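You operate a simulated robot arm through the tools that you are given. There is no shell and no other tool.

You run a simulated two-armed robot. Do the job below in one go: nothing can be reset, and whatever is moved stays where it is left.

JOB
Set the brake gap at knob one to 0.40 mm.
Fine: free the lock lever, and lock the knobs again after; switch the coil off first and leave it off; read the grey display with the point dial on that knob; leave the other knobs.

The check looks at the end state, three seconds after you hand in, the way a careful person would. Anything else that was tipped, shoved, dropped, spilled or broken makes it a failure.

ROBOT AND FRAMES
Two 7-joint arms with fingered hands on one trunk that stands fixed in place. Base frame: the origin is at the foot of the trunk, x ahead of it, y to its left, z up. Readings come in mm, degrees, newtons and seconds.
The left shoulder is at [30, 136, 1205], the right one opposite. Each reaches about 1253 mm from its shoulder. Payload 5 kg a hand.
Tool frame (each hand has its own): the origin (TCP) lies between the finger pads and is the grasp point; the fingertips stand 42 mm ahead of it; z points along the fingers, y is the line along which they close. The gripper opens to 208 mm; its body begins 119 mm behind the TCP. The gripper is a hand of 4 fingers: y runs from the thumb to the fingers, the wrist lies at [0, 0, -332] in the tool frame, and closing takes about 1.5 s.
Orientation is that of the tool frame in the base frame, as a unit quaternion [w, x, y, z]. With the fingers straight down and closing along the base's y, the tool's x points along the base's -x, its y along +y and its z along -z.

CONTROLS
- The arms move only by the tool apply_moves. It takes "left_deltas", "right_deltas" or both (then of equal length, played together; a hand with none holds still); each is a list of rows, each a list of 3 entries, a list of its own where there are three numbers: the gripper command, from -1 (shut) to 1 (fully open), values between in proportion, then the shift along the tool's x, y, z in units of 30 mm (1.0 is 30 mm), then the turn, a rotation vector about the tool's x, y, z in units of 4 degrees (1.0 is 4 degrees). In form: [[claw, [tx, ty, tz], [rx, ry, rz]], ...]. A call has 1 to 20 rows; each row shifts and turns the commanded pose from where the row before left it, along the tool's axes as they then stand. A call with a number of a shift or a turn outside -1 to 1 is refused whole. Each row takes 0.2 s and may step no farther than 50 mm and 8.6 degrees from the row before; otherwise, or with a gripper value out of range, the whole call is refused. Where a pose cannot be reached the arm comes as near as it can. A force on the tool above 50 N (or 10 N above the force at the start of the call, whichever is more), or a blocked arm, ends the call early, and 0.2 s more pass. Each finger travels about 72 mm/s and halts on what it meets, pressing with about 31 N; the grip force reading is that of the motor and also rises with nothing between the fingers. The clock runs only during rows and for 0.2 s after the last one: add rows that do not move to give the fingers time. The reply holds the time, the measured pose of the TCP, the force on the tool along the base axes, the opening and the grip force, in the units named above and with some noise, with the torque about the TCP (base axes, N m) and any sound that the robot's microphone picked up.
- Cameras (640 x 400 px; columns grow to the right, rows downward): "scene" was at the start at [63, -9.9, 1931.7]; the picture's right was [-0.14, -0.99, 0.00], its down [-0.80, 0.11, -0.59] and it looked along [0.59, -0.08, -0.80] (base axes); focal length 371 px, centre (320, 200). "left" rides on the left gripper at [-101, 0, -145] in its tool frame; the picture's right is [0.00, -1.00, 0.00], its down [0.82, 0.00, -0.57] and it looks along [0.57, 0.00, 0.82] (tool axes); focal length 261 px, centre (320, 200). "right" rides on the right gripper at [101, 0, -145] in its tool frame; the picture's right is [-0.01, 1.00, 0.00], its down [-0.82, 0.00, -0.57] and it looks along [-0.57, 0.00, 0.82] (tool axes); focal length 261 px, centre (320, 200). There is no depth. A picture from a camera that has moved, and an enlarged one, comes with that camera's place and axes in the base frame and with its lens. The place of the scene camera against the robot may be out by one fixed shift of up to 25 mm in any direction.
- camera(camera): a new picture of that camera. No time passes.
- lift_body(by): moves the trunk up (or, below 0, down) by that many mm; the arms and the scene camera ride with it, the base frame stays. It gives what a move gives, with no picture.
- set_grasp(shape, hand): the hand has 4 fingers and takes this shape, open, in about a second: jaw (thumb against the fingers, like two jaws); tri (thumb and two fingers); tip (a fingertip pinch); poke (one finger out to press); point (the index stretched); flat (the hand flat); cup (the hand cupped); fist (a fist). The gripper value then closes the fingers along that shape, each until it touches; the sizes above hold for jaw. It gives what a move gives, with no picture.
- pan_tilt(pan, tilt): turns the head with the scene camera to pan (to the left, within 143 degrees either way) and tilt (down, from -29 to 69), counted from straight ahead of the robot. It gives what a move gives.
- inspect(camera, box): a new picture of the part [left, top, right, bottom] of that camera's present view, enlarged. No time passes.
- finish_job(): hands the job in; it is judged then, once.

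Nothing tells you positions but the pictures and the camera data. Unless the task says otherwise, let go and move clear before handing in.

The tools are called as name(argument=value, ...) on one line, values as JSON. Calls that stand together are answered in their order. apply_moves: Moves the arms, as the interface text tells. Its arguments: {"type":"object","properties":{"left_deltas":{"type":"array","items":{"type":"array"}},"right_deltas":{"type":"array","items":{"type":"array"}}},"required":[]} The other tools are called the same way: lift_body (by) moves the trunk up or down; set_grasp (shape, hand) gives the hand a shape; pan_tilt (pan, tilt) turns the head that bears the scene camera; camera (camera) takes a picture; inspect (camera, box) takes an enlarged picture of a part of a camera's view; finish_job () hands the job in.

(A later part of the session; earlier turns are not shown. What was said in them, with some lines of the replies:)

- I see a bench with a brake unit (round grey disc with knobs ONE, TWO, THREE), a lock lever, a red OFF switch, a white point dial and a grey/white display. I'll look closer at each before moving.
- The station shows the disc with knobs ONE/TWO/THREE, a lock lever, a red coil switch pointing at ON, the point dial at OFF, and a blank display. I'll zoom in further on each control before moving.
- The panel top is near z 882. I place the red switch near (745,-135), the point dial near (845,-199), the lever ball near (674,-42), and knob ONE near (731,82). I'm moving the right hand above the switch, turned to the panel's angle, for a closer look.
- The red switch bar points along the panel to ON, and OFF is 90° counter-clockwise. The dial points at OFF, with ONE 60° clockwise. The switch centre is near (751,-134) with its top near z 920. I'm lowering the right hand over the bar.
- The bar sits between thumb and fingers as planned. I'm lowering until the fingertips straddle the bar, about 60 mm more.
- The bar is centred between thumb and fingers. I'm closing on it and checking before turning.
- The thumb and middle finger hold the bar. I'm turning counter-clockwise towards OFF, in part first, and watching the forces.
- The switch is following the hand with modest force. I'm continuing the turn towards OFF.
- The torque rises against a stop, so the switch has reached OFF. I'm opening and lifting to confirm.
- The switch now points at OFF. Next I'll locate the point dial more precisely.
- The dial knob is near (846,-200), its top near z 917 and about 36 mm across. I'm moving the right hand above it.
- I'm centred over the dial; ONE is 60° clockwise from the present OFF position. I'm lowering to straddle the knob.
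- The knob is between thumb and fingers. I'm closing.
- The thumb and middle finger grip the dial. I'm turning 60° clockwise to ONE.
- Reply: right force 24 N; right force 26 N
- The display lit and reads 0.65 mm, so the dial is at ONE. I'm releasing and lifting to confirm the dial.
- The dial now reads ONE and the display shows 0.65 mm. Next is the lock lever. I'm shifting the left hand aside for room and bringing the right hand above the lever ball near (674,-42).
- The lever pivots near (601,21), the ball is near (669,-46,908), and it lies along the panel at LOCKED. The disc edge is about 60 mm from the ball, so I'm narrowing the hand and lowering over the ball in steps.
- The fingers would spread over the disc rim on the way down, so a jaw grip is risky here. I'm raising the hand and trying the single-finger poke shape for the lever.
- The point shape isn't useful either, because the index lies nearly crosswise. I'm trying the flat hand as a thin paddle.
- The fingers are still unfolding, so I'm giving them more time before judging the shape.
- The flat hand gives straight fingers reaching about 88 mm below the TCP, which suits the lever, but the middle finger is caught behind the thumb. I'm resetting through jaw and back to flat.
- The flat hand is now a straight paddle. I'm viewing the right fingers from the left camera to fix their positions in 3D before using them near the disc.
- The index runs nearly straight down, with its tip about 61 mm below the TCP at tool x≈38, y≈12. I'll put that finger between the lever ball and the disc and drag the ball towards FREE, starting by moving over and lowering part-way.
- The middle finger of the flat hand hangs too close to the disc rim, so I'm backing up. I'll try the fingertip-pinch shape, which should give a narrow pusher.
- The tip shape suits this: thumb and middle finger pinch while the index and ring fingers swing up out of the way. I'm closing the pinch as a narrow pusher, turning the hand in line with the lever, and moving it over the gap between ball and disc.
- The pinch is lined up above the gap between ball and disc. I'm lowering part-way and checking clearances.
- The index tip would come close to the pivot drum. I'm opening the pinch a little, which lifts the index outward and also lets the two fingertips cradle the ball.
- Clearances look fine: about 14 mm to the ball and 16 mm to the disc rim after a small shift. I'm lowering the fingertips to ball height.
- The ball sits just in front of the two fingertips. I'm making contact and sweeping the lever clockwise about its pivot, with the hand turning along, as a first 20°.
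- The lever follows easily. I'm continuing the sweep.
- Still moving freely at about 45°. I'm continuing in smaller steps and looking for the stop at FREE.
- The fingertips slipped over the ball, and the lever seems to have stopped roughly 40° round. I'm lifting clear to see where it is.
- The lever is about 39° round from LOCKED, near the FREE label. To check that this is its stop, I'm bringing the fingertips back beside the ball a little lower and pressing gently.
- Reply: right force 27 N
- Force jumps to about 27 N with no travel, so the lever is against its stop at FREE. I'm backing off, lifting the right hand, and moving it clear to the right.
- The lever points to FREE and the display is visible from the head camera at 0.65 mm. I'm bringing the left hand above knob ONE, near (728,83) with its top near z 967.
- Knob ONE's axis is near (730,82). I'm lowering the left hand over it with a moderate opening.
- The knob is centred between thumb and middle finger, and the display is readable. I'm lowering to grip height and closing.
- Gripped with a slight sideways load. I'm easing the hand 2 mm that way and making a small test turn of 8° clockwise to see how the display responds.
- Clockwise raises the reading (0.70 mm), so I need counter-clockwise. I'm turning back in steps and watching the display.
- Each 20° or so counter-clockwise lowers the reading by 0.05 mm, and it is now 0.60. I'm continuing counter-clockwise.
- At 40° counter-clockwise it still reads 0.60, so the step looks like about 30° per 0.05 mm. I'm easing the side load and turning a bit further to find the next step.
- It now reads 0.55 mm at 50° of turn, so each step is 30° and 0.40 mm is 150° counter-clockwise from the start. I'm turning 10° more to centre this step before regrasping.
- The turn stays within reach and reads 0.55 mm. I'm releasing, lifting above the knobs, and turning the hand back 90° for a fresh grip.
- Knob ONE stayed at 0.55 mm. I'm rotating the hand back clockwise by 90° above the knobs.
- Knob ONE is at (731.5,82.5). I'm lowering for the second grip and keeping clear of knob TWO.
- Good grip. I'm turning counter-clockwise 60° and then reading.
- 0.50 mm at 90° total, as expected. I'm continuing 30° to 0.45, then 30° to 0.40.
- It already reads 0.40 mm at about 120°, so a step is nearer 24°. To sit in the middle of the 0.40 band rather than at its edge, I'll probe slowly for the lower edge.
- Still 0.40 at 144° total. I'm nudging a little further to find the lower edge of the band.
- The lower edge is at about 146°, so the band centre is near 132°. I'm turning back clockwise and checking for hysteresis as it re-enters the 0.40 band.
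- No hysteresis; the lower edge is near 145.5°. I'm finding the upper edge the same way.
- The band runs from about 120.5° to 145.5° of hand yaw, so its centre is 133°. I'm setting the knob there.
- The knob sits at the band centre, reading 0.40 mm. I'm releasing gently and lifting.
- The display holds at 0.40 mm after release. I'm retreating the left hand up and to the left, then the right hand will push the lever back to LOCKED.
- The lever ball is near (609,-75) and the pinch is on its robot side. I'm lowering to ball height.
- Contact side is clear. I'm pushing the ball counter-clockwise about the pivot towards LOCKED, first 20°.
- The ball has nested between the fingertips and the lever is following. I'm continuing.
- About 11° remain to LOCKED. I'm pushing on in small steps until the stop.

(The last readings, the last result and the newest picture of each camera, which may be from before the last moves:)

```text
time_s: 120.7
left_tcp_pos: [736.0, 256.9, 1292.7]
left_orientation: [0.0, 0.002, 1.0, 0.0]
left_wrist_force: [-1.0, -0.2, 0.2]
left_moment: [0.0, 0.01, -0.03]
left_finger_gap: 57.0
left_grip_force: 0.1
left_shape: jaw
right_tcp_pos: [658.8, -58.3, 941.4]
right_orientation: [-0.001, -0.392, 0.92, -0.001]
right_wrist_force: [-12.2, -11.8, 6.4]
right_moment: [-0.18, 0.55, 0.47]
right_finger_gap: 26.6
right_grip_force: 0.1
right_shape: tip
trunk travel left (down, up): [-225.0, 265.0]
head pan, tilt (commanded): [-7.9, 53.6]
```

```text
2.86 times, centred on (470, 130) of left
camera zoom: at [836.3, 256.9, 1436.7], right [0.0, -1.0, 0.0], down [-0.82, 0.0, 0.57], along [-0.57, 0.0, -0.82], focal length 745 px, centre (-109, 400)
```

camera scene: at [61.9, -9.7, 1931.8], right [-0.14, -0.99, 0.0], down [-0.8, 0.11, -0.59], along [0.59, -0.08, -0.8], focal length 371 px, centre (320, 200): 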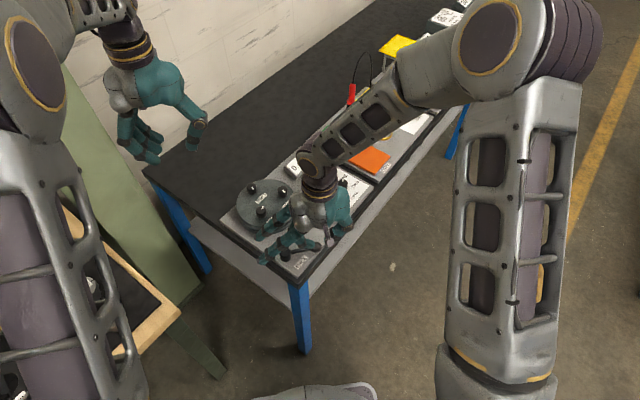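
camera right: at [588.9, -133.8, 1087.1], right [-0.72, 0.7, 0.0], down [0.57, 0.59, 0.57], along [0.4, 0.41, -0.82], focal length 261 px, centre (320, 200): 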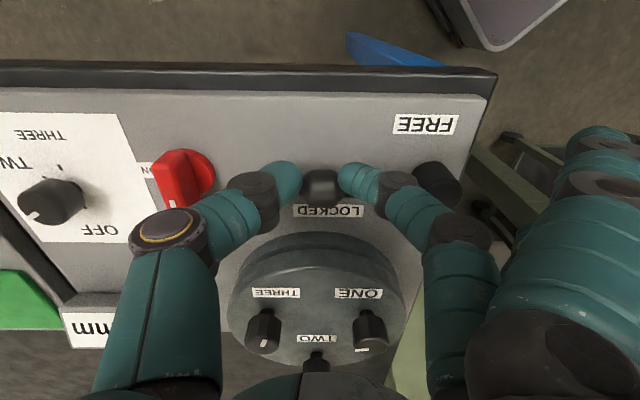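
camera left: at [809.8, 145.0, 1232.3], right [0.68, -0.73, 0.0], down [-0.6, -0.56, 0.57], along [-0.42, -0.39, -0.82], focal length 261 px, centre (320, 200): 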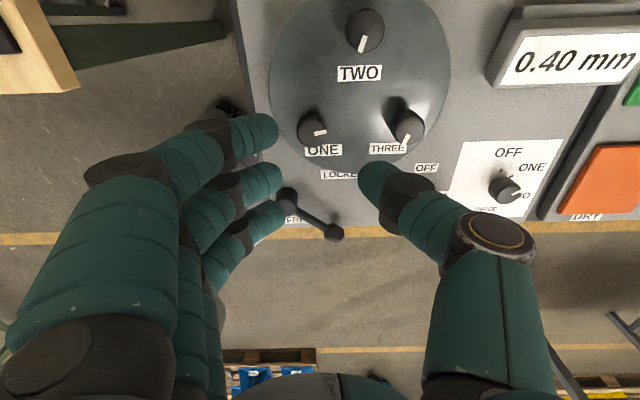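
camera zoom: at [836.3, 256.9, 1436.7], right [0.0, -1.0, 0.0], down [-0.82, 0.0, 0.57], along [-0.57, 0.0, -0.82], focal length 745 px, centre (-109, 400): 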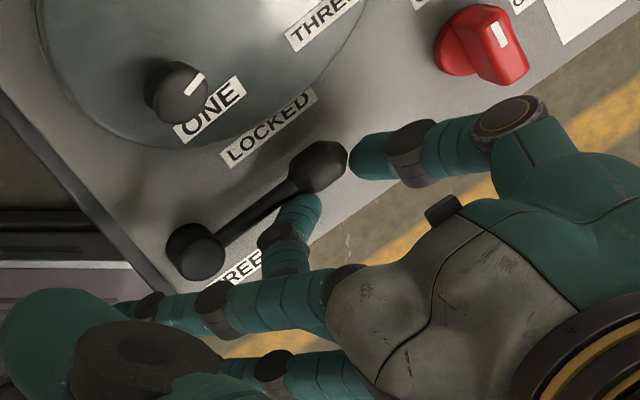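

Force rises to 17 N against the stop, with the lever back along the panel at LOCKED. I'm backing off, lifting, and moving the right hand clear.

apply_moves(right_deltas=[[-0.75, [0.3, 0, 0], [0, 0, 0]], [-0.75, [0.4, 0, 0], [0, 0, 0]], [-0.75, [0.3, 0, 0], [0, 0, 0]], [-0.75, [0, 0, -1], [0, 0, 0]], [-0.75, [0, 0, -1], [0, 0, 0]], [-0.75, [0, 0, -1], [0, 0, 0]], [-0.75, [0, 0, -1], [0, 0, 0]], [-0.75, [0, 0, -1], [0, 0, 0]], [-0.75, [0.5, 0, -1], [0, 0, 0]], [-0.75, [1, 0, -0.5], [0, 0, 0.5]], [-0.75, [1, 0, -0.5], [0, 0, 1]], [-0.75, [0.5, -0.7, 0], [0, 0, 1]], [-0.75, [0.5, -0.8, 0], [0, 0, 1]], [-0.75, [0, -1, 0], [0, 0, 1]], [-0.75, [0, -1, 0], [0, 0, 1]], [-0.75, [0, -1, 0], [0, 0, 1]], [-0.75, [0, -1, 0], [0, 0, 1]], [-0.75, [0, -1, 0], [0, 0, 1]], [-0.75, [0, -1, 0], [0, 0, 1]]])

camera(camera="scene")

inspect(camera="scene", box=[220, 140, 380, 280])

inspect(camera="left", box=[380, 0, 640, 200])

```text
time_s: 124.7
left_tcp_pos: [737.2, 256.9, 1290.9]
left_orientation: [0.0, 0.003, 1.0, -0.001]
left_wrist_force: [0.4, -1.0, -0.1]
left_moment: [0.16, -0.01, -0.02]
left_finger_gap: 56.9
left_grip_force: 0.0
left_shape: jaw
right_tcp_pos: [661.4, -351.4, 1152.3]
right_orientation: [0.0, -0.069, 0.998, 0.001]
right_wrist_force: [-0.7, 0.5, 0.3]
right_moment: [0.06, 0.01, 0.01]
right_finger_gap: 25.9
right_grip_force: 0.0
right_shape: tip
trunk travel left (down, up): [-225.0, 265.0]
head pan, tilt (commanded): [-7.9, 53.6]
```

```text
taken
camera scene: at [63.3, -11.2, 1931.7], right [-0.14, -0.99, 0.0], down [-0.8, 0.11, -0.59], along [0.59, -0.08, -0.8], focal length 371 px, centre (320, 200)
```

scene: 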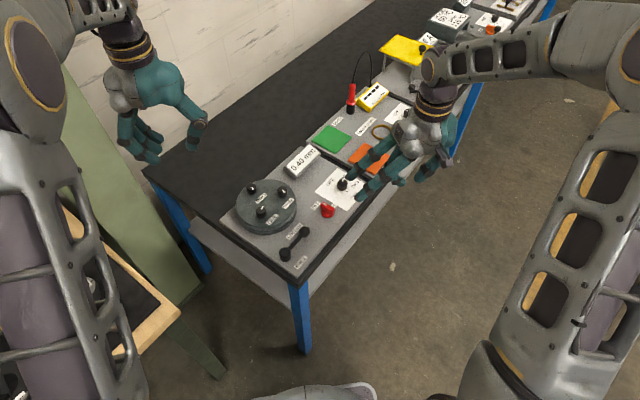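

```text
2.86 times, centred on (300, 210) of scene
camera zoom: at [63.3, -11.2, 1931.7], right [-0.14, -0.99, 0.0], down [-0.8, 0.11, -0.59], along [0.59, -0.08, -0.8], focal length 1061 px, centre (377, 171)
```

zoom: 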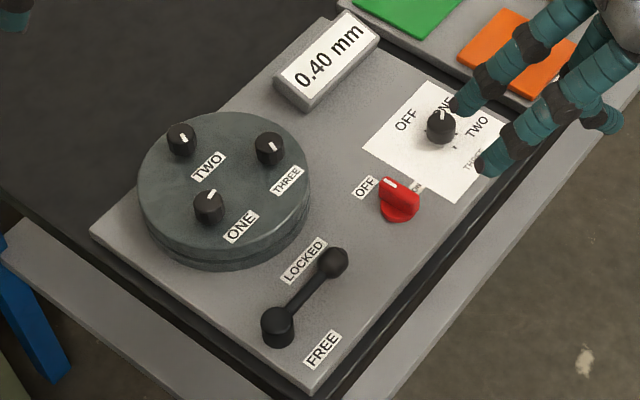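

```text
2.00 times, centred on (510, 100) of left
camera zoom: at [837.9, 257.2, 1435.7], right [0.0, -1.0, 0.0], down [-0.82, 0.0, 0.57], along [-0.57, 0.0, -0.82], focal length 521 px, centre (-60, 400)
```

zoom: 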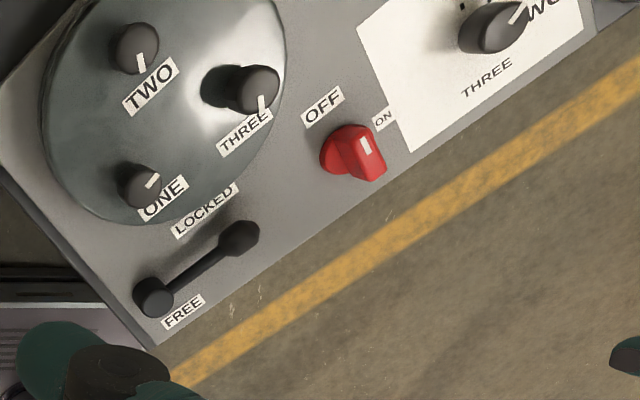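

The lever points along the panel at LOCKED, the display reads 0.40 mm and the coil switch is at OFF. I'm comparing the lever and the other knobs closely with the starting pictures.

inspect(camera="scene", box=[270, 220, 320, 275])

inspect(camera="scene", box=[230, 170, 310, 240])

inspect(camera="scene", box=[310, 160, 374, 220])

inspect(camera="scene", box=[280, 140, 330, 180])

```text
7.27 times, centred on (295, 248) of scene
camera zoom: at [63.3, -11.2, 1931.7], right [-0.14, -0.99, 0.0], down [-0.8, 0.11, -0.59], along [0.59, -0.08, -0.8], focal length 2700 px, centre (502, -146)
```

zoom: 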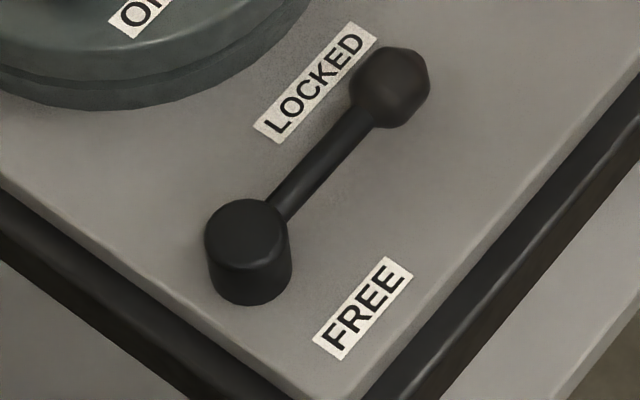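

```text
5.71 times, centred on (270, 205) of scene
camera zoom: at [63.3, -11.2, 1931.7], right [-0.14, -0.99, 0.0], down [-0.8, 0.11, -0.59], along [0.59, -0.08, -0.8], focal length 2122 px, centre (606, 171)
```

zoom: 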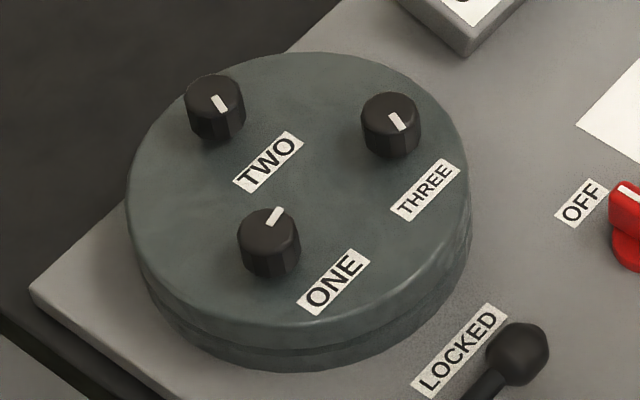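

```text
6.67 times, centred on (342, 190) of scene
camera zoom: at [63.3, -11.2, 1931.7], right [-0.14, -0.99, 0.0], down [-0.8, 0.11, -0.59], along [0.59, -0.08, -0.8], focal length 2475 px, centre (173, 267)
```

zoom: 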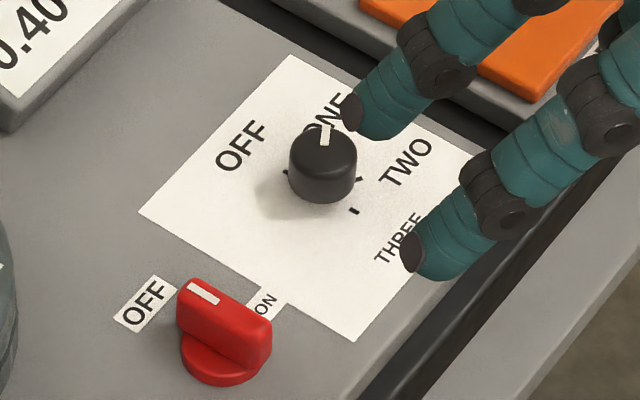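

```text
10.00 times, centred on (305, 160) of scene
camera zoom: at [63.3, -11.2, 1931.7], right [-0.14, -0.99, 0.0], down [-0.8, 0.11, -0.59], along [0.59, -0.08, -0.8], focal length 3713 px, centre (470, 600)
```

zoom: 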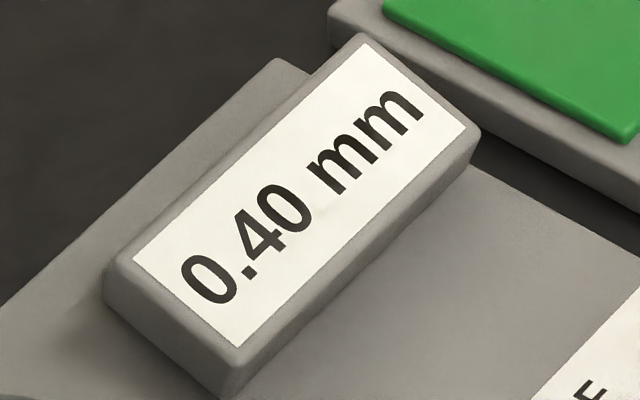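

Brake gap one reads 0.40 mm with the lever back at LOCKED and the coil at OFF. Knobs TWO and THREE look the same as at the start, and both hands are clear. I'm handing in.

finish_job()

```text
The job is handed in.
```

The gap at knob one is set. The grey display reads 0.40 mm with the point dial on ONE, and the knobs are locked again.

- **Coil:** I turned the switch to OFF before anything else and left it off.
- **Setting:** The display started at 0.65 mm and only shows steps of 0.05 mm. I found where it changed to 0.45 and to 0.35, then set knob one midway between those points. The true gap should be close to 0.40 mm, but the display can't show finer than that.
- **Lock lever:** I freed it for the adjustment and pushed it back until it stopped at LOCKED. The display still read 0.40 mm afterwards.
- **Other knobs:** Knobs two and three look the same in the pictures as at the start.
- **Point dial:** I left it on ONE, since you didn't ask for it to go back to OFF.

While freeing the lever, the fingers slipped over the handle once. I saw no damage, and the lever moved normally afterwards. Both hands were clear of the bench when I handed in.
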